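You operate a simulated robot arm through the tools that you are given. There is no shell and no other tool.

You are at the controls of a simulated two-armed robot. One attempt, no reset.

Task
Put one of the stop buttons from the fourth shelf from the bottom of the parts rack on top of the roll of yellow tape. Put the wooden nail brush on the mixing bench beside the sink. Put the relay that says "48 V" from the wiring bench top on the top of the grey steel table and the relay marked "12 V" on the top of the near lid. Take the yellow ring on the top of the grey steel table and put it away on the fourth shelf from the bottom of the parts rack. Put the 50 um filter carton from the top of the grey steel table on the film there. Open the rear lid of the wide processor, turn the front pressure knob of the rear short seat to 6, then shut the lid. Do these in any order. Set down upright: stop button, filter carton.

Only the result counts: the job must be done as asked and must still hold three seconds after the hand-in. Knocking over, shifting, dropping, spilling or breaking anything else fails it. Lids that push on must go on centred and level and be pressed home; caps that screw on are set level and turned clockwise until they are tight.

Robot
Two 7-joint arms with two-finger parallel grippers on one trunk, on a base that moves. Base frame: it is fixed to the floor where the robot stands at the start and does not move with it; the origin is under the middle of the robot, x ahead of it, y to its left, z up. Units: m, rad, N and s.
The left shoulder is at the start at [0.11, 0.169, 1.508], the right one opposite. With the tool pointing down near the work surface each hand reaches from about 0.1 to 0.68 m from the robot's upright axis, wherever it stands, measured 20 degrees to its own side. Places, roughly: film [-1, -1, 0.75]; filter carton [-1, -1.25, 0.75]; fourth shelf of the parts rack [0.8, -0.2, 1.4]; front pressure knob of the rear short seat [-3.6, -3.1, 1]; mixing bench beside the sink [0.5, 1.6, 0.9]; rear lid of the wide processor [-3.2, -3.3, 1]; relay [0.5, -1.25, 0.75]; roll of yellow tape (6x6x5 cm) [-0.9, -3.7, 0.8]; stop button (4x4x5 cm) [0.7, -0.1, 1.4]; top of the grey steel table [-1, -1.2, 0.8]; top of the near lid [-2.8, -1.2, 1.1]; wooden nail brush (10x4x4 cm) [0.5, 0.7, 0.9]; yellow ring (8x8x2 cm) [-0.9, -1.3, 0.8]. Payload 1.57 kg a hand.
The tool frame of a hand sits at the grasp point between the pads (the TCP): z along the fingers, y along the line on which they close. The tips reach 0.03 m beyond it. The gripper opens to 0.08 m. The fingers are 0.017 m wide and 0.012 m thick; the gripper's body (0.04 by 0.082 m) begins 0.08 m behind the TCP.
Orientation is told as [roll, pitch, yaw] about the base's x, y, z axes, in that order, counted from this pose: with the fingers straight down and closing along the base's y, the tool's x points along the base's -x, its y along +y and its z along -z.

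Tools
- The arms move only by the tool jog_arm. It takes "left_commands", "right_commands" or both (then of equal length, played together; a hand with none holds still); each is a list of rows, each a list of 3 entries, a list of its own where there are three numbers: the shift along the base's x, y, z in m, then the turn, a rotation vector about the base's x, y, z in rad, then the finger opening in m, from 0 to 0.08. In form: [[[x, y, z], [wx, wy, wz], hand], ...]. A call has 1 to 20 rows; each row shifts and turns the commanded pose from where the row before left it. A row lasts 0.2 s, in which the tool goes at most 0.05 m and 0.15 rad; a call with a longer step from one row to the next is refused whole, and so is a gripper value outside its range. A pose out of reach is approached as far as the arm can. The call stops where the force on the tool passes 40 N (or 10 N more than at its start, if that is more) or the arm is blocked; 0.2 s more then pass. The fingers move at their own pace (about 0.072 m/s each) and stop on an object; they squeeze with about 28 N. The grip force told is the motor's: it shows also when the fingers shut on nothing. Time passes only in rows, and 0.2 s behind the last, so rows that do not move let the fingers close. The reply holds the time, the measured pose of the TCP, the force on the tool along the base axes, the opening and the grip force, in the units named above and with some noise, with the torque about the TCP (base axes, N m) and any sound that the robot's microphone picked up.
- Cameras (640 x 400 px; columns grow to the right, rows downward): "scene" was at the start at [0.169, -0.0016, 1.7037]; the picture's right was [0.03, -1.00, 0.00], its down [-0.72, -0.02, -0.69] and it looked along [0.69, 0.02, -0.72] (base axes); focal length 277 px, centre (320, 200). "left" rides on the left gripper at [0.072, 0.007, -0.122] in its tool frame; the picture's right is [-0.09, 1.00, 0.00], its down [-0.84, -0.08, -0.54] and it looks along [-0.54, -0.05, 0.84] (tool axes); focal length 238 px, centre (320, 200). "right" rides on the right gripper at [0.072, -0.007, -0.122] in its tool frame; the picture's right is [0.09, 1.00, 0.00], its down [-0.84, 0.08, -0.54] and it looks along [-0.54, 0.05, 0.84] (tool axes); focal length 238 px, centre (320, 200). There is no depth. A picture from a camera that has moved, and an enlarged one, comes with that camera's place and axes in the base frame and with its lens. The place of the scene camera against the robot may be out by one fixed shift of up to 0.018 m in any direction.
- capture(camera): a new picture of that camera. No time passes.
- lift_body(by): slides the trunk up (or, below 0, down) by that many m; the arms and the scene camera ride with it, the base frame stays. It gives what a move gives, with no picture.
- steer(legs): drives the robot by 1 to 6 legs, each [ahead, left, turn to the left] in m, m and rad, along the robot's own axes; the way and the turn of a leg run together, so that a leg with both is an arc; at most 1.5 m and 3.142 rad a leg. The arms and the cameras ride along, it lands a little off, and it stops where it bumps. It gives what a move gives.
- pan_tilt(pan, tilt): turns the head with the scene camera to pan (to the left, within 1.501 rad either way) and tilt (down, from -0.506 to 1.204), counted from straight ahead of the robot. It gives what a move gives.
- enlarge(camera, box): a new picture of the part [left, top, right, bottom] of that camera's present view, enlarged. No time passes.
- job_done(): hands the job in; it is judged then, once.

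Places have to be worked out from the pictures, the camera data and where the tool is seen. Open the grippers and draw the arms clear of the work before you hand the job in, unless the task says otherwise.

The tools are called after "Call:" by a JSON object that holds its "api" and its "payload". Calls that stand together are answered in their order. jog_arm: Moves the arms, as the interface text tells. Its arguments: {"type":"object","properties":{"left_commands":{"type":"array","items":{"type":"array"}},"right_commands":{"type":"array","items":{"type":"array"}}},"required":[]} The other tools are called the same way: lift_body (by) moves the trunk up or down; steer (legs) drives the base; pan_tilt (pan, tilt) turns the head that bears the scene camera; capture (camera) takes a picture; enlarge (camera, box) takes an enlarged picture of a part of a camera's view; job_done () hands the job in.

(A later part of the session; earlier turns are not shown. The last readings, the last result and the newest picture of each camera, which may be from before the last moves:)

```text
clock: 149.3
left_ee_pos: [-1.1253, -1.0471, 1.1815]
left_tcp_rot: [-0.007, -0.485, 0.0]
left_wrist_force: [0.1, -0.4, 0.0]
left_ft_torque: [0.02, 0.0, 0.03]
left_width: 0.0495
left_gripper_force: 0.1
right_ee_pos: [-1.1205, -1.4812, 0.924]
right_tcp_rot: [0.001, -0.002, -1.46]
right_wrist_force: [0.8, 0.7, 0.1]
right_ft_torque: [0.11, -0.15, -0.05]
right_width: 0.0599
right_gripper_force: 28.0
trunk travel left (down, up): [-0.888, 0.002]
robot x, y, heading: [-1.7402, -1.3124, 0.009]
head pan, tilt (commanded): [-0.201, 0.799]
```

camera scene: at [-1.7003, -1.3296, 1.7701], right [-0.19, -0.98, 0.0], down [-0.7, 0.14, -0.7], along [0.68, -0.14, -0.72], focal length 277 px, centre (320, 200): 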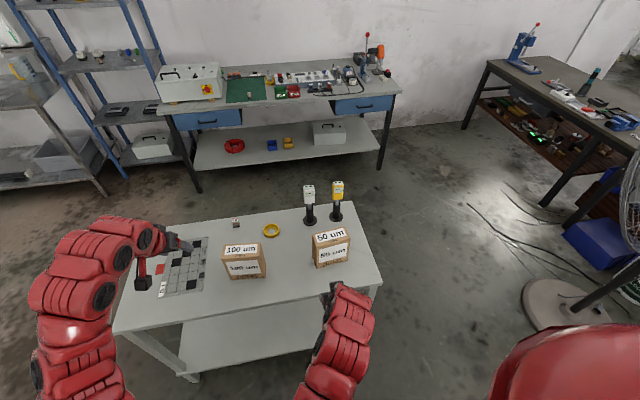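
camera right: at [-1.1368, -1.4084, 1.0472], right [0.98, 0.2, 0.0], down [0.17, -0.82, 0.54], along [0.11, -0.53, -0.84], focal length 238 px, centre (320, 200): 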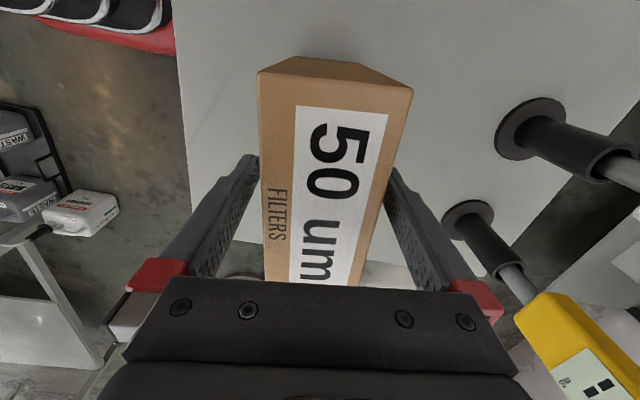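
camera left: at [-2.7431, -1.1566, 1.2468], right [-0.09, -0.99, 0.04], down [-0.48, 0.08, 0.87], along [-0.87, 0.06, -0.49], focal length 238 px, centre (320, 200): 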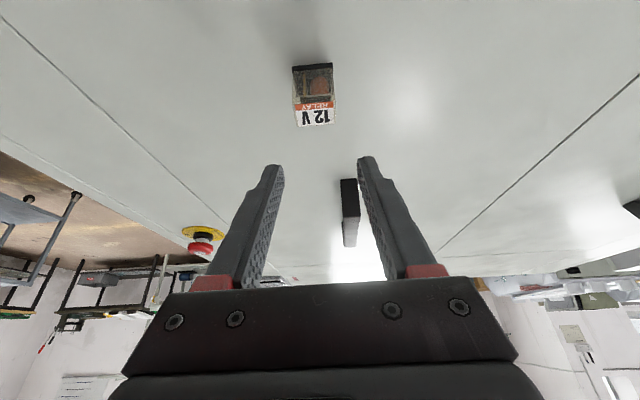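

Gripped (60 mm). I lift the carton 0.12 m, back off 0.22 m, strafe left 0.555 m, and rotate the carton 84° so its long side lies along the film.

Call:
{"api": "jog_arm", "payload": {"right_commands": [[[0, 0, 0.03], [0, 0, 0], 0.04], [[0, 0, 0.04], [0, 0, 0], 0.04], [[0, 0, 0.04], [0, 0, 0], 0.04], [[0, 0, 0.01], [0, 0, 0], 0.04]]}}

Call:
{"api": "steer", "payload": {"legs": [[-0.22, 0.0, 0.0], [0.0, 0.555, 0.0]]}}

Call:
{"api": "jog_arm", "payload": {"right_commands": [[[0, 0, 0], [0, 0, 0.146], 0.04], [[0, 0, 0], [0, 0, 0.146], 0.04], [[0, 0, 0], [0, 0, 0.146], 0.04], [[0, 0, 0], [0, 0, 0.146], 0.04], [[0, 0, 0], [0, 0, 0.146], 0.04], [[0, 0, 0], [0, 0, 0.146], 0.04], [[0, 0, 0], [0, 0, 0.146], 0.04], [[0, 0, 0], [0, 0, 0.146], 0.04], [[0, 0, 0], [0, 0, 0.146], 0.04], [[0, 0, 0], [0, 0, 0.146], 0.04]]}}

Call:
{"api": "capture", "payload": {"camera": "right"}}

Call:
{"api": "capture", "payload": {"camera": "scene"}}

```text
clock: 150.3
left_ee_pos: [-1.1257, -1.0469, 1.182]
left_tcp_rot: [-0.005, -0.486, 0.002]
left_wrist_force: [0.0, 0.2, -0.1]
left_ft_torque: [-0.02, 0.01, -0.02]
left_width: 0.05
left_gripper_force: 0.1
right_ee_pos: [-1.1215, -1.4811, 1.0439]
right_tcp_rot: [-0.002, -0.004, -1.458]
right_wrist_force: [-0.4, 0.6, -5.2]
right_ft_torque: [-0.02, -0.01, 0.0]
right_width: 0.0596
right_gripper_force: 27.9
trunk travel left (down, up): [-0.888, 0.002]
robot x, y, heading: [-1.7412, -1.312, 0.006]
head pan, tilt (commanded): [-0.201, 0.799]
```

```text
clock: 154.8
left_ee_pos: [-1.3472, -0.4921, 1.1805]
left_tcp_rot: [-0.008, -0.488, 0.001]
left_wrist_force: [0.1, -0.2, 0.4]
left_ft_torque: [0.01, 0.01, -0.01]
left_width: 0.0501
left_gripper_force: 0.1
right_ee_pos: [-1.3429, -0.9267, 1.0442]
right_tcp_rot: [0.0, -0.003, -1.459]
right_wrist_force: [-1.2, -0.5, -5.5]
right_ft_torque: [0.02, -0.01, 0.02]
right_width: 0.0598
right_gripper_force: 28.0
trunk travel left (down, up): [-0.888, 0.002]
robot x, y, heading: [-1.9658, -0.7554, 0.006]
head pan, tilt (commanded): [-0.201, 0.799]
```

```text
clock: 157.0
left_ee_pos: [-1.3482, -0.4904, 1.1815]
left_tcp_rot: [-0.009, -0.486, 0.001]
left_wrist_force: [-0.6, 0.7, 0.3]
left_ft_torque: [0.0, 0.02, -0.03]
left_width: 0.0498
left_gripper_force: 0.0
right_ee_pos: [-1.3429, -0.9253, 1.0441]
right_tcp_rot: [-0.001, -0.003, 0.004]
right_wrist_force: [0.1, 0.9, -5.6]
right_ft_torque: [-0.01, -0.01, 0.03]
right_width: 0.0598
right_gripper_force: 28.0
trunk travel left (down, up): [-0.888, 0.002]
robot x, y, heading: [-1.9646, -0.7557, 0.01]
head pan, tilt (commanded): [-0.201, 0.799]
```

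```text
taken
camera right: at [-1.4169, -0.9326, 1.1657], right [-0.1, 1.0, 0.0], down [0.83, 0.08, 0.54], along [0.54, 0.05, -0.84], focal length 238 px, centre (320, 200)
```

right: 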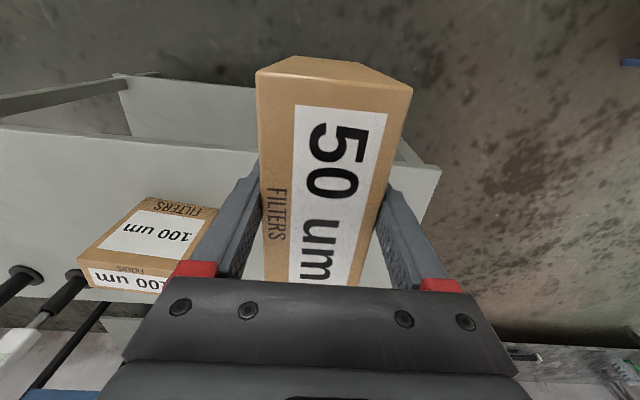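

```text
taken
camera scene: at [-1.7936, -0.776, 1.77], right [-0.19, -0.98, 0.0], down [-0.7, 0.14, -0.7], along [0.68, -0.13, -0.72], focal length 277 px, centre (320, 200)
```

scene: 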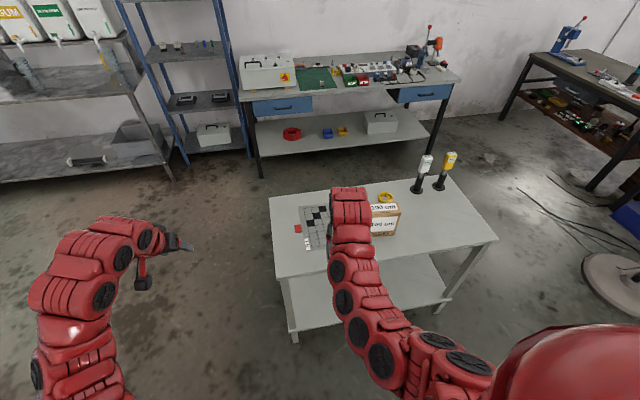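

The table's NW corner is at [−1.262,−0.714] by the hand camera. I zoom the scene view on the film to locate it exactly.

Call:
{"api": "enlarge", "payload": {"camera": "scene", "box": [260, 180, 420, 280]}}

Call:
{"api": "capture", "payload": {"camera": "left"}}

```text
4.00 times, centred on (340, 230) of scene
camera zoom: at [-1.7936, -0.776, 1.77], right [-0.19, -0.98, 0.0], down [-0.7, 0.14, -0.7], along [0.68, -0.13, -0.72], focal length 1109 px, centre (240, 80)
```

zoom: 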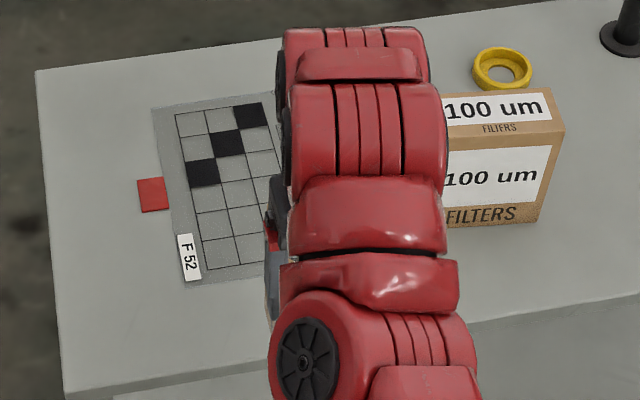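

```text
taken
camera left: at [-1.4683, -0.4855, 1.2558], right [0.08, 1.0, 0.04], down [0.49, -0.07, 0.87], along [0.87, -0.05, -0.49], focal length 238 px, centre (320, 200)
```

left: 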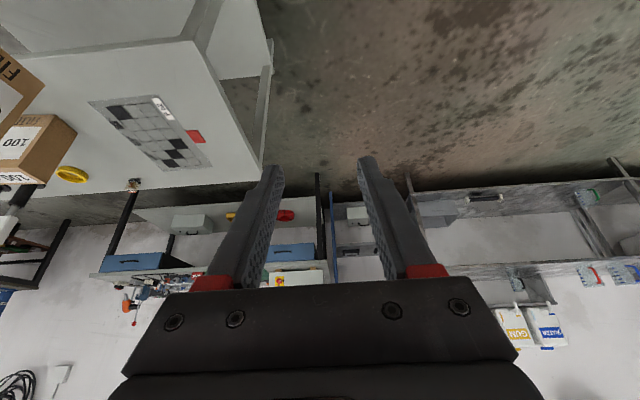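

The film spans about x −1.167…−0.92, y −0.99…−0.825 (centre ≈[−1.043,−0.911]). I drive forward 0.30 m with the carton held above the film.

Call:
{"api": "steer", "payload": {"legs": [[0.3, 0.0, 0.0]]}}

Call:
{"api": "capture", "payload": {"camera": "right"}}

Call:
{"api": "capture", "payload": {"camera": "left"}}

```text
clock: 159.0
left_ee_pos: [-1.0522, -0.4875, 1.1831]
left_tcp_rot: [-0.007, -0.489, 0.003]
left_wrist_force: [-0.1, 0.2, 0.1]
left_ft_torque: [0.0, 0.01, 0.05]
left_width: 0.0499
left_gripper_force: 0.0
right_ee_pos: [-1.0463, -0.9229, 1.0456]
right_tcp_rot: [0.0, -0.003, 0.004]
right_wrist_force: [-0.6, 0.2, -4.7]
right_ft_torque: [0.03, 0.02, 0.01]
right_width: 0.0596
right_gripper_force: 28.0
trunk travel left (down, up): [-0.888, 0.002]
robot x, y, heading: [-1.6643, -0.756, 0.011]
head pan, tilt (commanded): [-0.201, 0.799]
```

```text
taken
camera right: at [-1.12, -0.9287, 1.1663], right [-0.1, 1.0, 0.0], down [0.83, 0.08, 0.55], along [0.54, 0.05, -0.84], focal length 238 px, centre (320, 200)
```

right: 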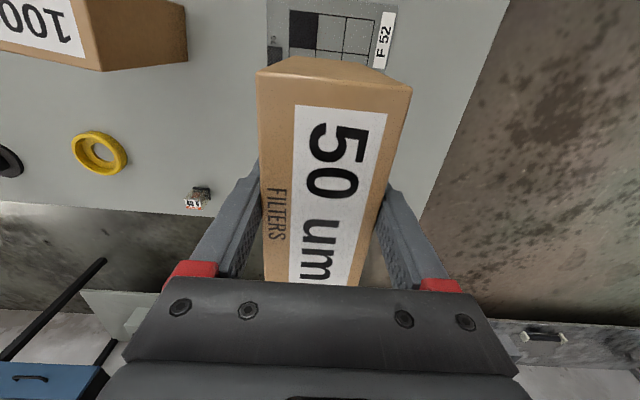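

```text
taken
camera left: at [-1.1726, -0.4819, 1.2564], right [0.08, 1.0, 0.04], down [0.49, -0.07, 0.87], along [0.87, -0.05, -0.49], focal length 238 px, centre (320, 200)
```

left: 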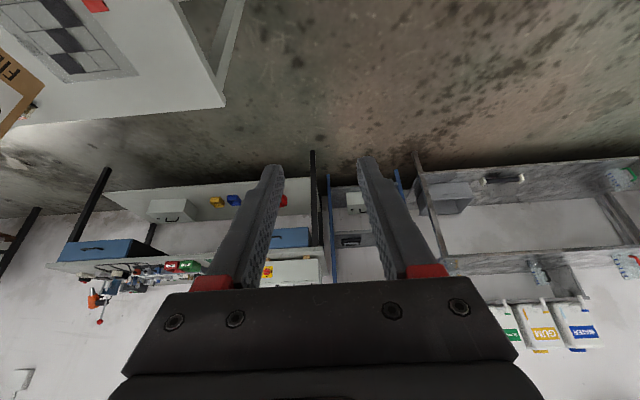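

The film's y-range by the hand camera is −0.996…−0.834, so I shift +8 mm in y and lower the carton to ≈1 cm above the film.

Call:
{"api": "jog_arm", "payload": {"right_commands": [[[0.002, 0.008, 0], [0, 0, 0], 0.04], [[0, 0, -0.04], [0, 0, 0], 0.04], [[0, 0, -0.04], [0, 0, 0], 0.04], [[0, 0, -0.03], [0, 0, 0], 0.04], [[0, 0, 0], [0, 0, 0], 0.04]]}}

Call:
{"api": "capture", "payload": {"camera": "right"}}

Call:
{"api": "enlarge", "payload": {"camera": "scene", "box": [240, 180, 440, 330]}}

```text
clock: 160.2
left_ee_pos: [-1.0511, -0.4888, 1.1814]
left_tcp_rot: [-0.007, -0.485, 0.004]
left_wrist_force: [0.2, -0.3, -0.9]
left_ft_torque: [-0.01, 0.01, 0.0]
left_width: 0.05
left_gripper_force: 0.0
right_ee_pos: [-1.0451, -0.9152, 0.9337]
right_tcp_rot: [-0.002, -0.005, 0.004]
right_wrist_force: [-0.3, 0.0, -5.7]
right_ft_torque: [0.02, 0.0, -0.02]
right_width: 0.0601
right_gripper_force: 27.5
trunk travel left (down, up): [-0.888, 0.002]
robot x, y, heading: [-1.6645, -0.7551, 0.004]
head pan, tilt (commanded): [-0.201, 0.799]
```

```text
taken
camera right: at [-1.1169, -0.9207, 1.0564], right [-0.1, 1.0, 0.0], down [0.83, 0.08, 0.54], along [0.54, 0.05, -0.84], focal length 238 px, centre (320, 200)
```

right: 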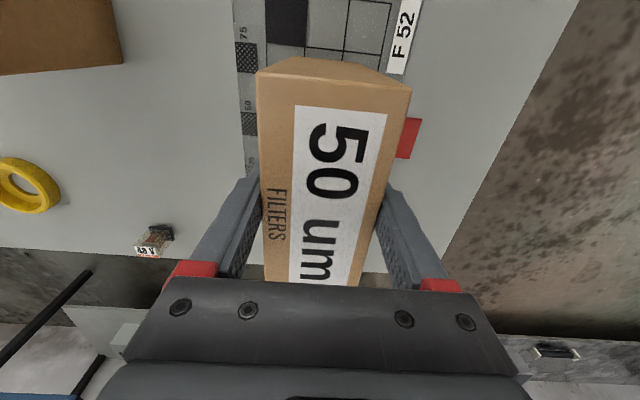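

```text
2.67 times, centred on (340, 255) of scene
camera zoom: at [-1.4959, -0.7732, 1.77], right [-0.19, -0.98, 0.0], down [-0.7, 0.14, -0.7], along [0.68, -0.13, -0.72], focal length 739 px, centre (267, 53)
```

zoom: 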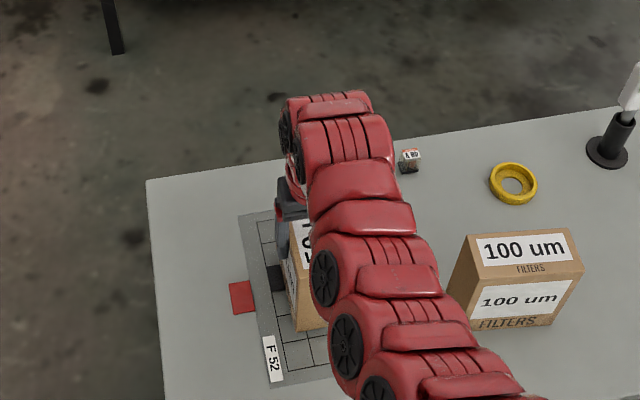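

The carton hovers ~1 cm above the film, well inside. I lower in fine steps.

Call:
{"api": "jog_arm", "payload": {"right_commands": [[[0, 0, -0.004], [0, 0, 0], 0.04], [[0, 0, -0.003], [0, 0, 0], 0.04], [[0, 0, 0], [0, 0, 0], 0.04]]}}

```text
clock: 161.0
left_ee_pos: [-1.0521, -0.488, 1.1823]
left_tcp_rot: [-0.007, -0.486, 0.003]
left_wrist_force: [0.4, 0.2, -0.7]
left_ft_torque: [0.01, 0.0, 0.01]
left_width: 0.0503
left_gripper_force: 0.1
right_ee_pos: [-1.0436, -0.9145, 0.9278]
right_tcp_rot: [-0.001, -0.005, 0.005]
right_wrist_force: [0.4, -0.8, 4.1]
right_ft_torque: [0.02, 0.33, -0.02]
right_width: 0.0601
right_gripper_force: 28.5
trunk travel left (down, up): [-0.888, 0.002]
robot x, y, heading: [-1.6616, -0.754, 0.009]
head pan, tilt (commanded): [-0.201, 0.799]
```

Contact made (force +4 N instead of −5.5). I press 1 mm, open fully and rise straight up.

Call:
{"api": "jog_arm", "payload": {"right_commands": [[[0, 0, -0.001], [0, 0, 0], 0.04], [[0, 0, 0], [0, 0, 0], 0.07], [[0, 0, 0], [0, 0, 0], 0.08], [[0, 0, 0], [0, 0, 0], 0.08], [[0, 0, 0.02], [0, 0, 0], 0.08], [[0, 0, 0.04], [0, 0, 0], 0.08], [[0, 0, 0.04], [0, 0, 0], 0.08]]}}

Call:
{"api": "capture", "payload": {"camera": "right"}}

```text
clock: 162.6
left_ee_pos: [-1.0514, -0.488, 1.1824]
left_tcp_rot: [-0.006, -0.487, 0.005]
left_wrist_force: [0.2, 0.0, 1.1]
left_ft_torque: [0.03, 0.0, 0.0]
left_width: 0.0505
left_gripper_force: 0.0
right_ee_pos: [-1.044, -0.9133, 1.0267]
right_tcp_rot: [0.0, -0.003, 0.008]
right_wrist_force: [0.3, 0.3, 0.9]
right_ft_torque: [0.0, -0.01, 0.01]
right_width: 0.0799
right_gripper_force: 0.1
trunk travel left (down, up): [-0.888, 0.002]
robot x, y, heading: [-1.6658, -0.7539, 0.012]
head pan, tilt (commanded): [-0.201, 0.799]
```

```text
taken
camera right: at [-1.1173, -0.9201, 1.1486], right [-0.1, 1.0, 0.0], down [0.83, 0.08, 0.54], along [0.54, 0.05, -0.84], focal length 238 px, centre (320, 200)
```

right: 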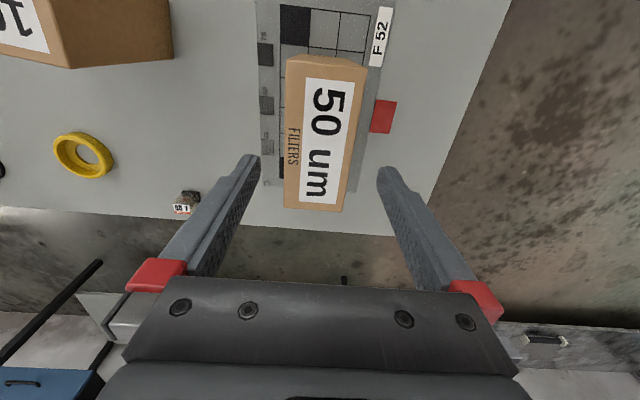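

The carton stands on the film. Before choosing how to grip the ring and the button, I test in free air how high the left hand can get at this tilt (needed for the 1.4 m shelf).

Call:
{"api": "jog_arm", "payload": {"left_commands": [[[0, 0, 0.045], [0, 0, 0], 0.05], [[0, 0, 0.045], [0, 0, 0], 0.05], [[0, 0, 0.045], [0, 0, 0], 0.05], [[0, 0, 0.045], [0, 0, 0], 0.05], [[0, 0, 0.045], [0, 0, 0], 0.05], [[0, 0, 0.045], [0, 0, 0], 0.05]]}}

```text
clock: 164.0
left_ee_pos: [-1.0529, -0.4876, 1.2893]
left_tcp_rot: [-0.011, -0.493, 0.005]
left_wrist_force: [0.5, -0.9, 1.2]
left_ft_torque: [0.0, -0.01, 0.02]
left_width: 0.0501
left_gripper_force: 0.0
left hand out of reach, approached as far as the arm can: row 3, 4, 5, 6
right_ee_pos: [-1.0445, -0.9129, 1.0267]
right_tcp_rot: [0.0, -0.004, 0.005]
right_wrist_force: [-0.4, -0.7, 0.6]
right_ft_torque: [-0.04, -0.04, -0.02]
right_width: 0.08
right_gripper_force: 0.1
trunk travel left (down, up): [-0.888, 0.002]
robot x, y, heading: [-1.6624, -0.7532, 0.01]
head pan, tilt (commanded): [-0.201, 0.799]
```

Limit is z≈1.29 at tilt 0.49. I increase the tilt to ≈0.85 and try again.

Call:
{"api": "jog_arm", "payload": {"left_commands": [[[0, 0, 0], [0, -0.12, 0], 0.05], [[0, 0, 0], [0, -0.12, 0], 0.05], [[0, 0, 0], [0, -0.12, 0], 0.05], [[0, 0, 0.045], [0, 0, 0], 0.05], [[0, 0, 0.045], [0, 0, 0], 0.05], [[0, 0, 0.045], [0, 0, 0], 0.05]]}}

```text
clock: 165.4
left_ee_pos: [-1.0533, -0.4878, 1.4259]
left_tcp_rot: [-0.006, -0.848, 0.004]
left_wrist_force: [0.7, 0.9, -0.1]
left_ft_torque: [0.02, -0.01, -0.02]
left_width: 0.0498
left_gripper_force: 0.1
right_ee_pos: [-1.0436, -0.9141, 1.0265]
right_tcp_rot: [-0.001, -0.002, 0.007]
right_wrist_force: [-0.1, -0.5, -0.3]
right_ft_torque: [0.01, 0.01, -0.01]
right_width: 0.08
right_gripper_force: 0.1
trunk travel left (down, up): [-0.888, 0.002]
robot x, y, heading: [-1.6642, -0.7518, 0.01]
head pan, tilt (commanded): [-0.201, 0.799]
```

Tilt 0.85 reaches z≈1.43, so the shelf work is possible. I back away from the table, tuck both hands in, and drive around the north end to the east side of the table to pick the ring.

Call:
{"api": "steer", "payload": {"legs": [[-0.3, 0.0, 0.0], [0.0, 0.5, 0.0]]}}

Call:
{"api": "jog_arm", "payload": {"left_commands": [[[-0.02, 0, -0.045], [0, 0.09, 0], 0.05], [[-0.02, 0, -0.045], [0, 0.09, 0], 0.05], [[-0.02, 0, -0.045], [0, 0.09, 0], 0.05], [[-0.02, 0, -0.045], [0, 0.09, 0], 0.05], [[-0.01, 0, -0.045], [0, 0, 0], 0.05], [[-0.01, 0, -0.045], [0, 0, 0], 0.05], [[-0.01, 0, -0.045], [0, 0, 0], 0.05], [[-0.01, 0, -0.045], [0, 0, 0], 0.05]], "right_commands": [[[-0.01, 0, 0], [0, -0.1, 0], 0.08], [[-0.01, 0, 0], [0, -0.1, 0], 0.08], [[-0.01, 0, 0], [0, -0.1, 0], 0.08], [[-0.01, 0, 0], [0, -0.1, 0], 0.08], [[-0.02, 0, 0], [0, -0.1, 0], 0.08], [[-0.02, 0, 0], [0, 0, 0], 0.08], [[-0.02, 0, 0], [0, 0, 0], 0.08], [[-0.02, 0, 0], [0, 0, 0], 0.08]]}}

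Call:
{"api": "steer", "payload": {"legs": [[1.5, 0.0, 0.0], [0.13, 0.0, 0.0], [0.0, 0.0, 1.565], [0.0, 0.0, 1.565]]}}

Call:
{"api": "pan_tilt", "payload": {"pan": 0.3, "tilt": 0.7}}

Call:
{"api": "capture", "payload": {"camera": "scene"}}

```text
clock: 170.0
left_ee_pos: [-1.3565, 0.0033, 1.4239]
left_tcp_rot: [-0.009, -0.849, 0.005]
left_wrist_force: [-0.4, -0.3, -0.6]
left_ft_torque: [-0.01, -0.02, 0.02]
left_width: 0.0502
left_gripper_force: 0.1
right_ee_pos: [-1.3488, -0.4223, 1.0255]
right_tcp_rot: [0.0, -0.002, 0.004]
right_wrist_force: [0.6, -0.3, -0.1]
right_ft_torque: [-0.03, 0.03, -0.03]
right_width: 0.08
right_gripper_force: 0.0
trunk travel left (down, up): [-0.888, 0.002]
robot x, y, heading: [-1.9691, -0.2652, 0.013]
head pan, tilt (commanded): [-0.201, 0.799]
```

```text
clock: 171.8
left_ee_pos: [-1.4475, 0.0054, 1.2008]
left_tcp_rot: [-0.008, -0.488, 0.004]
left_wrist_force: [-0.2, 0.0, -0.2]
left_ft_torque: [-0.04, -0.04, -0.04]
left_width: 0.0498
left_gripper_force: 0.1
left hand out of reach, approached as far as the arm can: row 6, 7, 8
right_ee_pos: [-1.4706, -0.4207, 1.0285]
right_tcp_rot: [-0.003, -0.505, 0.008]
right_wrist_force: [-0.2, 0.1, 0.0]
right_ft_torque: [0.0, -0.01, -0.01]
right_width: 0.0801
right_gripper_force: 0.2
trunk travel left (down, up): [-0.888, 0.002]
robot x, y, heading: [-1.9679, -0.2602, 0.005]
head pan, tilt (commanded): [-0.201, 0.799]
```

```text
clock: 187.8
left_ee_pos: [-0.8585, -0.5023, 1.2012]
left_tcp_rot: [-0.009, -0.485, 3.129]
left_wrist_force: [-0.3, 0.9, -0.4]
left_ft_torque: [-0.02, -0.01, 0.0]
left_width: 0.05
left_gripper_force: 0.0
right_ee_pos: [-0.8279, -0.0784, 1.0264]
right_tcp_rot: [-0.003, -0.503, 3.134]
right_wrist_force: [0.7, 0.3, 0.1]
right_ft_torque: [0.0, 0.0, 0.01]
right_width: 0.0797
right_gripper_force: 0.0
trunk travel left (down, up): [-0.888, 0.002]
robot x, y, heading: [-0.3292, -0.2463, 3.137]
head pan, tilt (commanded): [-0.201, 0.799]
```

```text
clock: 188.7
left_ee_pos: [-0.8591, -0.5016, 1.2004]
left_tcp_rot: [-0.009, -0.486, 3.13]
left_wrist_force: [-0.5, -0.4, -0.3]
left_ft_torque: [-0.01, 0.01, -0.03]
left_width: 0.0501
left_gripper_force: 0.0
right_ee_pos: [-0.8276, -0.0782, 1.0265]
right_tcp_rot: [-0.004, -0.503, 3.131]
right_wrist_force: [0.5, 0.0, 0.6]
right_ft_torque: [-0.02, 0.01, -0.01]
right_width: 0.0803
right_gripper_force: 0.1
trunk travel left (down, up): [-0.888, 0.002]
robot x, y, heading: [-0.3298, -0.252, 3.135]
head pan, tilt (commanded): [0.3, 0.7]
```

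```text
taken
camera scene: at [-0.4844, -0.274, 1.7783], right [-0.29, 0.96, 0.0], down [0.62, 0.19, -0.76], along [-0.73, -0.22, -0.64], focal length 277 px, centre (320, 200)
```

scene: 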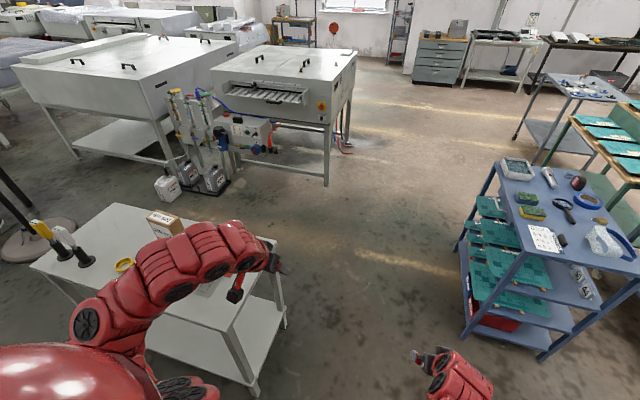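

I strafe left along the table edge until the right hand is beside the ring.

Call:
{"api": "steer", "payload": {"legs": [[0.0, 1.21, 0.005]]}}

Call:
{"api": "pan_tilt", "payload": {"pan": -0.2, "tilt": 0.85}}

Call:
{"api": "capture", "payload": {"camera": "scene"}}

Call:
{"api": "capture", "payload": {"camera": "right"}}

```text
clock: 194.9
left_ee_pos: [-0.8654, -1.7248, 1.2008]
left_tcp_rot: [-0.009, -0.486, 3.131]
left_wrist_force: [-0.3, -0.1, 0.5]
left_ft_torque: [-0.01, 0.02, 0.02]
left_width: 0.0497
left_gripper_force: 0.0
right_ee_pos: [-0.8363, -1.3005, 1.0273]
right_tcp_rot: [-0.003, -0.503, 3.134]
right_wrist_force: [0.5, -0.6, -0.1]
right_ft_torque: [-0.01, 0.0, -0.04]
right_width: 0.0799
right_gripper_force: 0.0
trunk travel left (down, up): [-0.888, 0.002]
robot x, y, heading: [-0.3394, -1.47, 3.138]
head pan, tilt (commanded): [0.3, 0.7]
```

```text
clock: 195.8
left_ee_pos: [-0.8661, -1.726, 1.2007]
left_tcp_rot: [-0.009, -0.486, 3.132]
left_wrist_force: [-0.1, 0.7, 0.4]
left_ft_torque: [0.02, 0.02, 0.0]
left_width: 0.0499
left_gripper_force: 0.0
right_ee_pos: [-0.8365, -1.2999, 1.0264]
right_tcp_rot: [-0.001, -0.503, 3.133]
right_wrist_force: [-0.4, 0.2, 0.2]
right_ft_torque: [-0.03, 0.01, -0.02]
right_width: 0.08
right_gripper_force: 0.1
trunk travel left (down, up): [-0.888, 0.002]
robot x, y, heading: [-0.3386, -1.4679, 3.139]
head pan, tilt (commanded): [-0.201, 0.85]
```

```text
taken
camera scene: at [-0.4872, -1.4559, 1.7661], right [0.2, 0.98, 0.0], down [0.74, -0.15, -0.66], along [-0.65, 0.13, -0.75], focal length 277 px, centre (320, 200)
```

scene: 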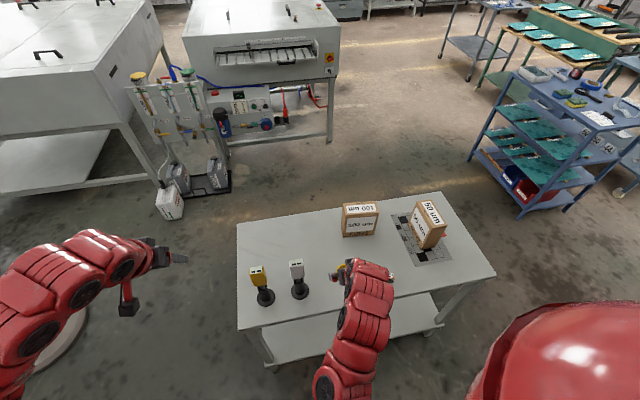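

```text
taken
camera right: at [-0.7153, -1.2947, 1.0989], right [0.07, -1.0, -0.05], down [-0.47, -0.08, 0.88], along [-0.88, -0.04, -0.48], focal length 238 px, centre (320, 200)
```

right: 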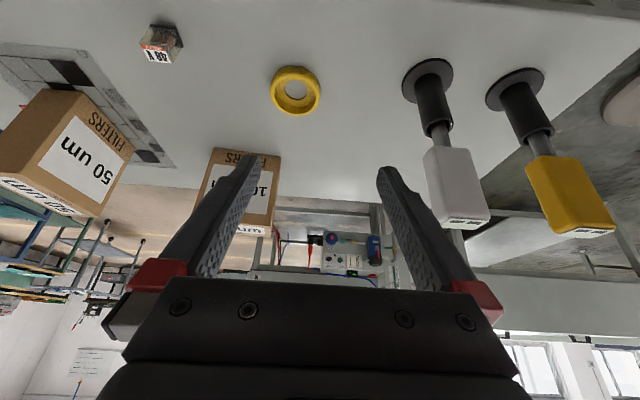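

I enlarge the ring in the right hand's view to judge its hole and wall.

Call:
{"api": "enlarge", "payload": {"camera": "right", "box": [250, 55, 346, 125]}}

Call:
{"api": "enlarge", "payload": {"camera": "scene", "box": [220, 180, 460, 330]}}

```text
5.71 times, centred on (298, 90) of right
camera zoom: at [-0.7153, -1.2947, 1.0989], right [0.07, -1.0, -0.05], down [-0.47, -0.08, 0.88], along [-0.88, -0.04, -0.48], focal length 1362 px, centre (446, 829)
```

zoom: 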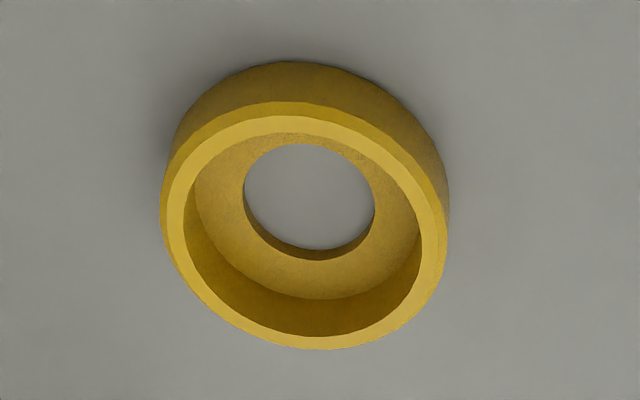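

```text
2.67 times, centred on (340, 255) of scene
camera zoom: at [-0.4872, -1.4559, 1.7661], right [0.2, 0.98, 0.0], down [0.74, -0.15, -0.66], along [-0.65, 0.13, -0.75], focal length 739 px, centre (267, 53)
```

zoom: 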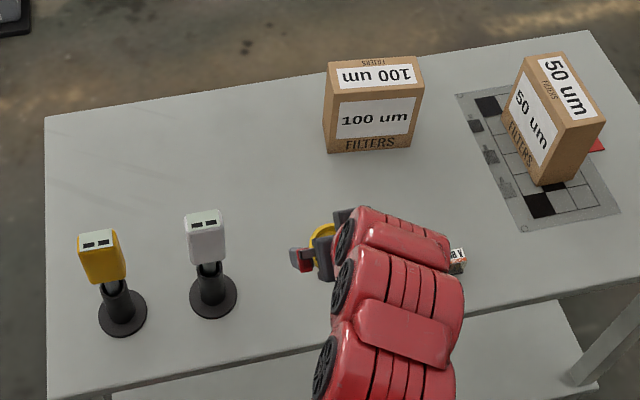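

The ring is cup-shaped: upper wall only ≈7 mm thick with a wide recess, so it can be pinched by the upper wall even with a strong tilt. I tilt the right hand to ≈0.85 and move to just above the ring's −y wall.

Call:
{"api": "jog_arm", "payload": {"right_commands": [[[-0.01, 0, -0.02], [0, 0.087, 0], 0.06], [[-0.01, 0, -0.02], [0, 0.087, 0], 0.05], [[-0.01, 0, -0.02], [0, 0.087, 0], 0.05], [[-0.01, 0, -0.02], [0, 0.087, 0], 0.05], [[0, 0, -0.02], [0, 0, 0], 0.05], [[0, 0, 0], [0, 0, 0], 0.05]]}}

Call:
{"api": "capture", "payload": {"camera": "right"}}

```text
clock: 197.2
left_ee_pos: [-0.866, -1.7256, 1.2001]
left_tcp_rot: [-0.007, -0.486, 3.131]
left_wrist_force: [-0.5, -0.3, -0.2]
left_ft_torque: [0.0, 0.01, 0.0]
left_width: 0.05
left_gripper_force: 0.0
right_ee_pos: [-0.8764, -1.2999, 0.9269]
right_tcp_rot: [-0.001, -0.852, 3.129]
right_wrist_force: [-0.5, 0.1, -0.3]
right_ft_torque: [0.01, 0.0, 0.01]
right_width: 0.0502
right_gripper_force: 0.0
trunk travel left (down, up): [-0.888, 0.002]
robot x, y, heading: [-0.3409, -1.4676, 3.137]
head pan, tilt (commanded): [-0.201, 0.85]
```

```text
taken
camera right: at [-0.7377, -1.2942, 0.9528], right [0.05, -1.0, -0.07], down [-0.14, -0.08, 0.99], along [-0.99, -0.04, -0.15], focal length 238 px, centre (320, 200)
```

right: 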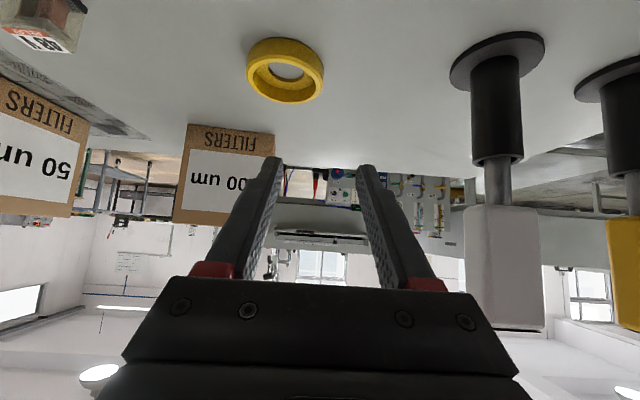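

Good reach at this tilt. Ring centre ≈[−0.937,−1.265]; I bring the fingertips above its −y wall (TCP ≈[−0.921,−1.3015]) at z≈0.875 and check.

Call:
{"api": "jog_arm", "payload": {"right_commands": [[[-0.022, -0.001, -0.025], [0, 0, 0], 0.05], [[-0.022, -0.001, -0.025], [0, 0, 0.01], 0.05], [[0, 0, 0], [0, 0, 0], 0.05]]}}

Call:
{"api": "capture", "payload": {"camera": "right"}}

Call:
{"api": "enlarge", "payload": {"camera": "right", "box": [220, 60, 420, 200]}}

```text
clock: 198.0
left_ee_pos: [-0.8646, -1.7258, 1.2012]
left_tcp_rot: [-0.008, -0.488, 3.129]
left_wrist_force: [0.6, -0.4, 0.1]
left_ft_torque: [0.01, -0.01, 0.01]
left_width: 0.05
left_gripper_force: 0.1
right_ee_pos: [-0.9205, -1.3022, 0.8769]
right_tcp_rot: [0.002, -0.853, 3.14]
right_wrist_force: [-0.2, -0.7, -0.4]
right_ft_torque: [0.01, 0.03, 0.01]
right_width: 0.0497
right_gripper_force: 0.1
trunk travel left (down, up): [-0.888, 0.002]
robot x, y, heading: [-0.3345, -1.4719, 3.139]
head pan, tilt (commanded): [-0.201, 0.85]
```

```text
taken
camera right: at [-0.7814, -1.2949, 0.9029], right [0.06, -1.0, -0.07], down [-0.14, -0.08, 0.99], along [-0.99, -0.05, -0.15], focal length 238 px, centre (320, 200)
```

right: 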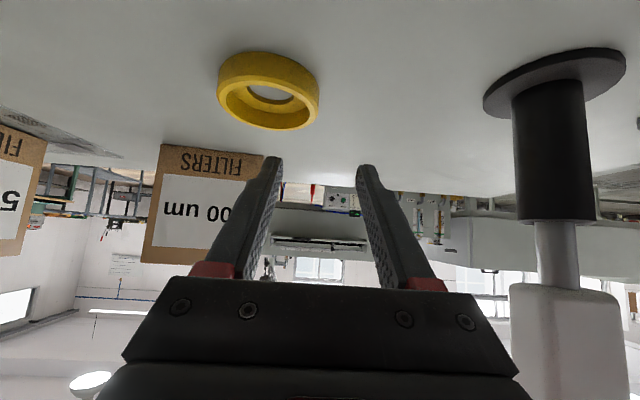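

```text
2.86 times, centred on (320, 130) of right
camera zoom: at [-0.7814, -1.2949, 0.9029], right [0.06, -1.0, -0.07], down [-0.14, -0.08, 0.99], along [-0.99, -0.05, -0.15], focal length 681 px, centre (320, 400)
```

zoom: 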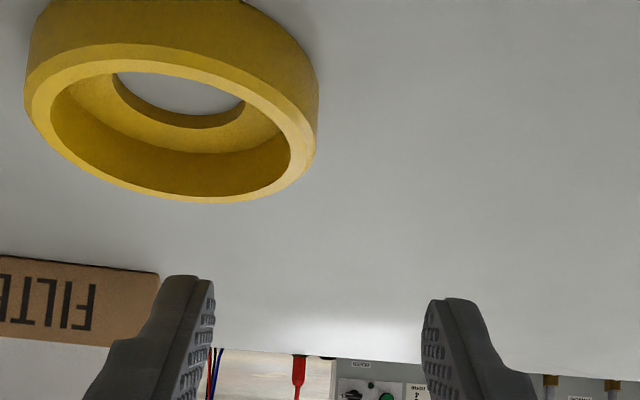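

Ring OD is more like 7 cm; its −y wall is at y≈−1.2965. I shift +5 mm in y and descend to z≈0.848, checking before insertion.

Call:
{"api": "jog_arm", "payload": {"right_commands": [[[0.002, 0.005, -0.015], [0, 0, 0], 0.05], [[0, 0, -0.014], [0, 0, 0], 0.05], [[0, 0, 0], [0, 0, 0], 0.05]]}}

Call:
{"api": "enlarge", "payload": {"camera": "right", "box": [220, 60, 420, 200]}}

```text
clock: 198.8
left_ee_pos: [-0.8648, -1.7262, 1.2009]
left_tcp_rot: [-0.009, -0.485, 3.13]
left_wrist_force: [-0.3, -0.4, 0.4]
left_ft_torque: [0.01, -0.05, -0.03]
left_width: 0.05
left_gripper_force: 0.1
right_ee_pos: [-0.9182, -1.2965, 0.8474]
right_tcp_rot: [0.0, -0.851, 3.14]
right_wrist_force: [0.1, -0.6, -0.6]
right_ft_torque: [-0.02, -0.02, 0.03]
right_width: 0.0502
right_gripper_force: 0.0
trunk travel left (down, up): [-0.888, 0.002]
robot x, y, heading: [-0.3394, -1.4672, 3.137]
head pan, tilt (commanded): [-0.201, 0.85]
```

```text
2.86 times, centred on (320, 130) of right
camera zoom: at [-0.7799, -1.2902, 0.8739], right [0.06, -1.0, -0.07], down [-0.14, -0.08, 0.99], along [-0.99, -0.05, -0.15], focal length 681 px, centre (320, 400)
```

zoom: 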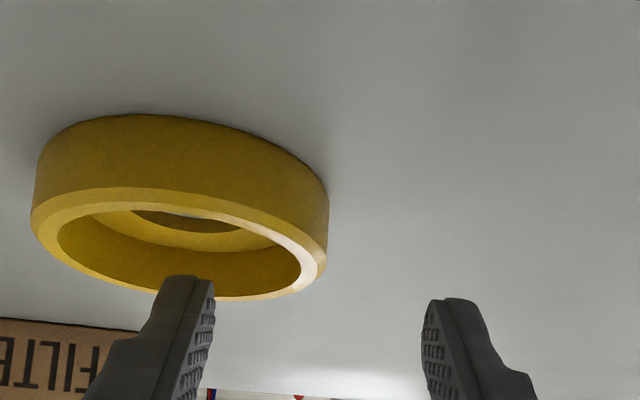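

The fingertips straddle the wall line properly. I go down another 10 mm and close on the wall.

Call:
{"api": "jog_arm", "payload": {"right_commands": [[[0, 0, -0.005], [0, 0, 0], 0.05], [[0, 0, -0.005], [0, 0, 0], 0.05], [[0, 0, 0], [0, 0, 0], 0.05]]}}

Call:
{"api": "enlarge", "payload": {"camera": "right", "box": [220, 60, 420, 200]}}

```text
clock: 199.6
left_ee_pos: [-0.865, -1.7259, 1.2013]
left_tcp_rot: [-0.009, -0.485, 3.13]
left_wrist_force: [0.0, 0.1, 0.9]
left_ft_torque: [-0.01, 0.02, 0.02]
left_width: 0.0502
left_gripper_force: 0.1
right_ee_pos: [-0.9173, -1.2984, 0.8383]
right_tcp_rot: [0.002, -0.852, 3.139]
right_wrist_force: [-0.7, 0.4, -0.8]
right_ft_torque: [0.01, 0.0, -0.01]
right_width: 0.0499
right_gripper_force: 0.1
trunk travel left (down, up): [-0.888, 0.002]
robot x, y, heading: [-0.3383, -1.4654, 3.136]
head pan, tilt (commanded): [-0.201, 0.85]
```

```text
2.86 times, centred on (320, 130) of right
camera zoom: at [-0.7798, -1.2904, 0.8642], right [0.06, -1.0, -0.07], down [-0.14, -0.08, 0.99], along [-0.99, -0.05, -0.15], focal length 681 px, centre (320, 400)
```

zoom: 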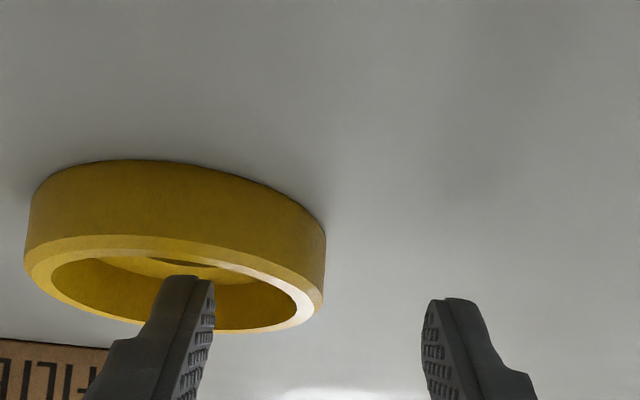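

I lower 4 mm more, watching for contact with the flange, then close.

Call:
{"api": "jog_arm", "payload": {"right_commands": [[[0, 0.001, -0.002], [0, 0, 0], 0.05], [[0, 0, -0.002], [0, 0, 0], 0.05], [[0, 0, 0], [0, 0, 0], 0.05]]}}

```text
clock: 200.4
left_ee_pos: [-0.8653, -1.725, 1.1997]
left_tcp_rot: [-0.009, -0.485, 3.131]
left_wrist_force: [0.6, -0.1, 0.3]
left_ft_torque: [0.02, -0.01, -0.02]
left_width: 0.0501
left_gripper_force: 0.2
right_ee_pos: [-0.9177, -1.2969, 0.8333]
right_tcp_rot: [0.001, -0.85, 3.141]
right_wrist_force: [0.0, 0.0, 0.4]
right_ft_torque: [0.0, 0.0, 0.01]
right_width: 0.0501
right_gripper_force: 0.1
trunk travel left (down, up): [-0.888, 0.002]
robot x, y, heading: [-0.338, -1.4724, 3.135]
head pan, tilt (commanded): [-0.201, 0.85]
```

Still free at z=0.833 (tips ≈13 mm below the rim). I close now.

Call:
{"api": "jog_arm", "payload": {"right_commands": [[[0, 0, 0], [0, 0, 0], 0.0], [[0, 0, 0], [0, 0, 0], 0.0], [[0, 0, 0], [0, 0, 0], 0.0], [[0, 0, 0], [0, 0, 0], 0.0]]}}

Call:
{"api": "enlarge", "payload": {"camera": "right", "box": [220, 60, 420, 200]}}

```text
clock: 201.4
left_ee_pos: [-0.8662, -1.7258, 1.2002]
left_tcp_rot: [-0.007, -0.485, 3.132]
left_wrist_force: [-0.7, -0.3, -0.7]
left_ft_torque: [-0.04, 0.0, -0.02]
left_width: 0.0502
left_gripper_force: 0.0
right_ee_pos: [-0.9184, -1.2961, 0.8337]
right_tcp_rot: [0.0, -0.853, 3.14]
right_wrist_force: [-1.2, -0.4, 3.0]
right_ft_torque: [-0.06, 0.1, 0.01]
right_width: 0.0059
right_gripper_force: 25.5
trunk travel left (down, up): [-0.888, 0.002]
robot x, y, heading: [-0.3397, -1.467, 3.137]
head pan, tilt (commanded): [-0.201, 0.85]
```

```text
2.86 times, centred on (320, 130) of right
camera zoom: at [-0.7801, -1.2896, 0.8605], right [0.06, -1.0, -0.07], down [-0.14, -0.08, 0.99], along [-0.99, -0.05, -0.15], focal length 681 px, centre (320, 400)
```

zoom: 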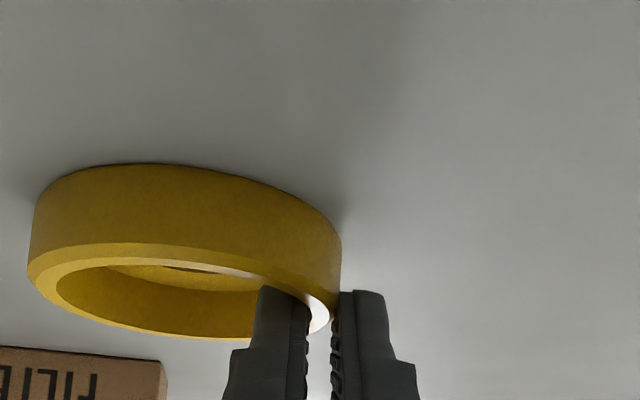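

The wall is pinched (5.9 mm). I lift 6 cm and check the hold.

Call:
{"api": "jog_arm", "payload": {"right_commands": [[[0, 0, 0.01], [0, 0, 0], 0.0], [[0, 0, 0.02], [0, 0, 0], 0.0], [[0, 0, 0.03], [0, 0, 0], 0.0], [[0, 0, 0], [0, 0, 0], 0.0]]}}

Call:
{"api": "capture", "payload": {"camera": "right"}}

```text
clock: 202.4
left_ee_pos: [-0.8657, -1.7253, 1.1998]
left_tcp_rot: [-0.009, -0.486, 3.131]
left_wrist_force: [-0.3, 0.4, 0.4]
left_ft_torque: [0.0, 0.01, 0.0]
left_width: 0.05
left_gripper_force: 0.1
right_ee_pos: [-0.9189, -1.2967, 0.8935]
right_tcp_rot: [0.002, -0.85, 3.139]
right_wrist_force: [0.9, 0.3, -0.9]
right_ft_torque: [0.0, -0.03, 0.01]
right_width: 0.0054
right_gripper_force: 25.6
trunk travel left (down, up): [-0.888, 0.002]
robot x, y, heading: [-0.3414, -1.47, 3.134]
head pan, tilt (commanded): [-0.201, 0.85]
```

```text
taken
camera right: at [-0.7801, -1.2891, 0.9199], right [0.06, -1.0, -0.07], down [-0.14, -0.08, 0.99], along [-0.99, -0.05, -0.15], focal length 238 px, centre (320, 200)
```

right: 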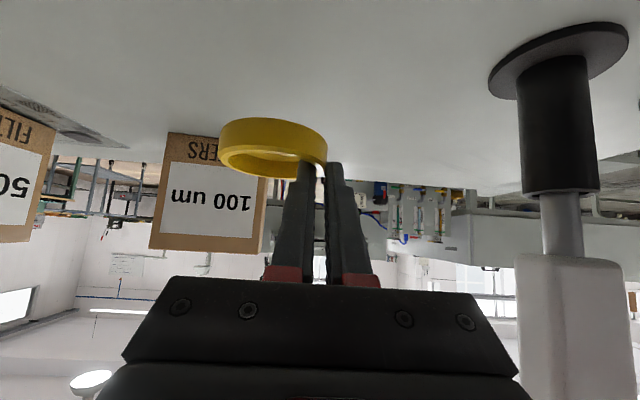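

The ring is held level. I raise it, tuck the left hand in (so it clears the rack later), and drive back north and turn toward the rack.

Call:
{"api": "jog_arm", "payload": {"left_commands": [[[0.02, 0, -0.035], [0, -0.122, 0], 0.05], [[0.02, 0, -0.035], [0, -0.122, 0], 0.05], [[0.02, 0, -0.035], [0, -0.122, 0], 0.05], [[0.02, 0, -0.035], [0, -0.122, 0], 0.05], [[0.03, 0, -0.02], [0, 0, 0], 0.05], [[0.03, 0, 0], [0, 0, 0], 0.05]], "right_commands": [[[0, 0, 0.03], [0, 0, 0], 0.0], [[0, 0, 0.04], [0, 0, 0], 0.0], [[0, 0, 0.04], [0, 0, 0], 0.0], [[0, 0, 0.04], [0, 0, 0], 0.0], [[0.03, 0, 0.03], [0, 0, 0], 0.0], [[0.03, 0, 0.03], [0, 0, 0], 0.0]]}}

Call:
{"api": "capture", "payload": {"camera": "right"}}

```text
clock: 203.8
left_ee_pos: [-0.7263, -1.7261, 1.0403]
left_tcp_rot: [-0.013, 0.002, 3.133]
left_wrist_force: [-0.5, 0.4, -0.3]
left_ft_torque: [0.0, 0.02, 0.01]
left_width: 0.0503
left_gripper_force: 0.1
right_ee_pos: [-0.8886, -1.2963, 1.0748]
right_tcp_rot: [0.003, -0.853, 3.14]
right_wrist_force: [0.5, 0.0, -0.4]
right_ft_torque: [0.01, -0.02, -0.01]
right_width: 0.0058
right_gripper_force: 25.5
right hand out of reach, approached as far as the arm can: row 6
trunk travel left (down, up): [-0.888, 0.002]
robot x, y, heading: [-0.3383, -1.4656, 3.132]
head pan, tilt (commanded): [-0.201, 0.85]
```

```text
taken
camera right: at [-0.7496, -1.2883, 1.1008], right [0.06, -1.0, -0.07], down [-0.14, -0.08, 0.99], along [-0.99, -0.05, -0.15], focal length 238 px, centre (320, 200)
```

right: 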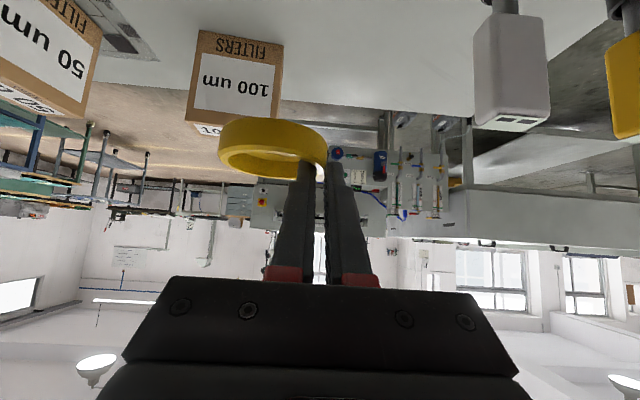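

I strafe north and turn to face the rack.

Call:
{"api": "steer", "payload": {"legs": [[0.0, -1.25, 0.0], [0.0, 0.0, -1.566], [0.0, 0.0, -1.566]]}}

Call:
{"api": "pan_tilt", "payload": {"pan": 0.0, "tilt": 0.35}}

Call:
{"api": "capture", "payload": {"camera": "scene"}}

```text
clock: 217.7
left_ee_pos: [0.0565, 0.0386, 1.0405]
left_tcp_rot: [-0.015, 0.002, 0.001]
left_wrist_force: [0.0, -0.1, 0.0]
left_ft_torque: [-0.02, 0.01, -0.03]
left_width: 0.05
left_gripper_force: 0.1
right_ee_pos: [0.2245, -0.389, 1.0739]
right_tcp_rot: [0.0, -0.852, 0.008]
right_wrist_force: [-0.1, -0.3, -0.6]
right_ft_torque: [0.03, 0.0, -0.02]
right_width: 0.0043
right_gripper_force: 24.9
trunk travel left (down, up): [-0.888, 0.002]
robot x, y, heading: [-0.3274, -0.2231, 0.006]
head pan, tilt (commanded): [-0.201, 0.85]
```

```text
clock: 218.6
left_ee_pos: [0.0566, 0.039, 1.0409]
left_tcp_rot: [-0.015, 0.002, 0.001]
left_wrist_force: [-0.6, -0.6, -0.8]
left_ft_torque: [0.01, -0.03, 0.0]
left_width: 0.0501
left_gripper_force: 0.0
right_ee_pos: [0.2236, -0.3896, 1.0744]
right_tcp_rot: [0.002, -0.851, 0.008]
right_wrist_force: [0.1, -0.3, 0.8]
right_ft_torque: [-0.01, 0.02, -0.04]
right_width: 0.004
right_gripper_force: 24.8
trunk travel left (down, up): [-0.888, 0.002]
robot x, y, heading: [-0.3287, -0.222, 0.006]
head pan, tilt (commanded): [0.0, 0.351]
```

```text
taken
camera scene: at [-0.1467, -0.2263, 1.8096], right [0.0, -1.0, 0.0], down [-0.34, 0.0, -0.94], along [0.94, 0.0, -0.34], focal length 277 px, centre (320, 200)
```

scene: 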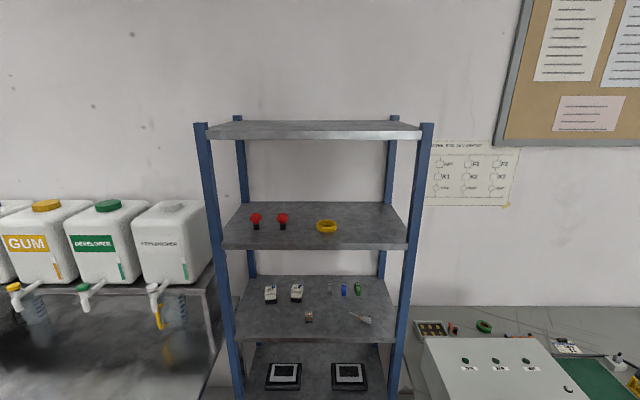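

The grip width shrank a little (5.8→4.0 mm), so I check whether the ring is slipping.

Call:
{"api": "capture", "payload": {"camera": "right"}}

Call:
{"api": "enlarge", "payload": {"camera": "scene", "box": [190, 110, 440, 270]}}

```text
taken
camera right: at [0.0836, -0.3967, 1.1004], right [-0.07, 1.0, -0.07], down [0.14, 0.08, 0.99], along [0.99, 0.06, -0.15], focal length 238 px, centre (320, 200)
```

right: 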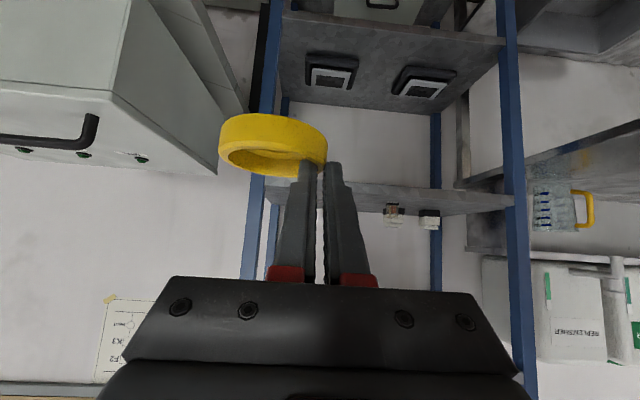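

```text
2.50 times, centred on (315, 190) of scene
camera zoom: at [-0.1467, -0.2263, 1.8096], right [0.0, -1.0, 0.0], down [-0.34, 0.0, -0.94], along [0.94, 0.0, -0.34], focal length 693 px, centre (332, 225)
```

zoom: 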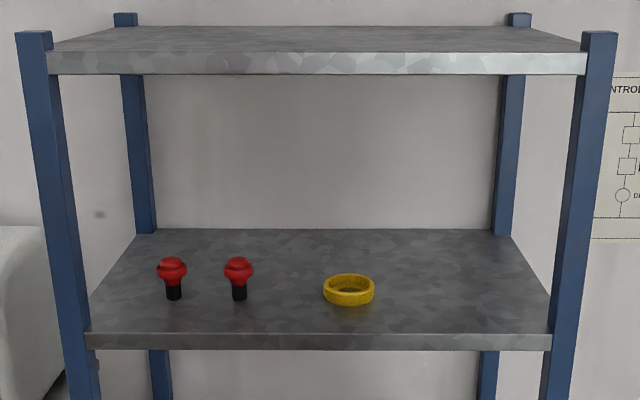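

The ring has slipped a few millimetres, so I must place it soon. I raise the right hand now to shelf height in front of the rack.

Call:
{"api": "jog_arm", "payload": {"right_commands": [[[0, 0, 0.045], [0, 0, 0], 0.0], [[0, 0, 0.045], [0, 0, 0], 0.0], [[0, 0, 0.045], [0, 0, 0], 0.0], [[0, 0, 0.045], [0, 0, 0], 0.0], [[0, 0, 0.045], [0, 0, 0], 0.0], [[0, 0, 0.045], [0, 0, 0], 0.0], [[0, 0, 0.045], [0, 0, 0], 0.0], [[0, 0, 0.045], [0, 0, 0], 0.0], [[0, 0, 0.045], [0, 0, 0], 0.0]]}}

Call:
{"api": "capture", "payload": {"camera": "right"}}

Call:
{"api": "capture", "payload": {"camera": "scene"}}

```text
clock: 220.6
left_ee_pos: [0.0562, 0.038, 1.0398]
left_tcp_rot: [-0.013, 0.003, -0.001]
left_wrist_force: [-0.3, -0.6, 1.3]
left_ft_torque: [-0.03, 0.0, 0.0]
left_width: 0.0499
left_gripper_force: 0.0
right_ee_pos: [0.2482, -0.3951, 1.1088]
right_tcp_rot: [0.002, -0.85, 0.009]
right_wrist_force: [0.1, 0.3, -0.1]
right_ft_torque: [0.0, 0.04, 0.02]
right_width: 0.0042
right_gripper_force: 24.3
right hand out of reach, approached as far as the arm can: row 1, 2, 3, 4, 5, 6, 7, 8, 9
trunk travel left (down, up): [-0.888, 0.002]
robot x, y, heading: [-0.328, -0.2213, -0.0]
head pan, tilt (commanded): [0.0, 0.351]
```

```text
taken
camera right: at [0.1085, -0.4026, 1.1353], right [-0.07, 1.0, -0.07], down [0.14, 0.08, 0.99], along [0.99, 0.06, -0.15], focal length 238 px, centre (320, 200)
```

right: 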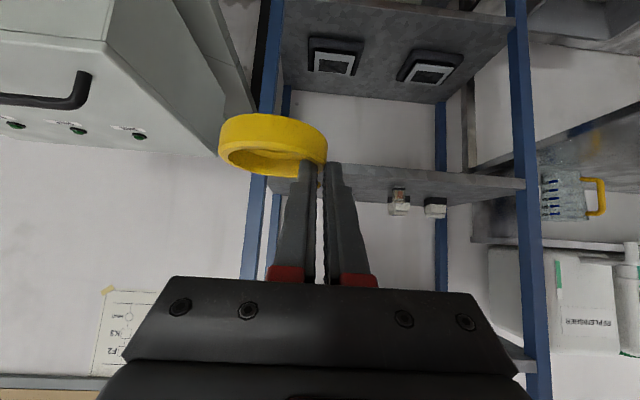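

```text
taken
camera scene: at [-0.1466, -0.2263, 1.8097], right [0.01, -1.0, 0.0], down [-0.34, 0.0, -0.94], along [0.94, 0.0, -0.34], focal length 277 px, centre (320, 200)
```

scene: 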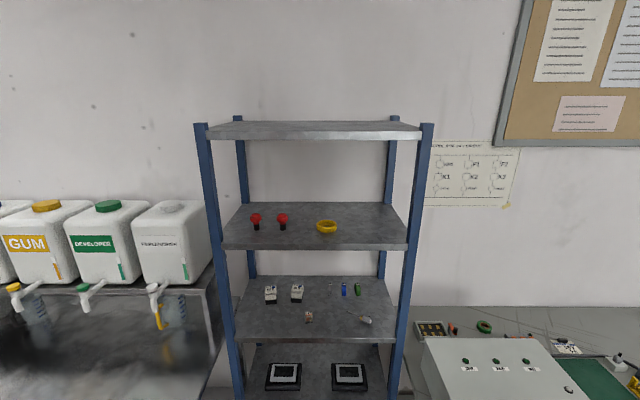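

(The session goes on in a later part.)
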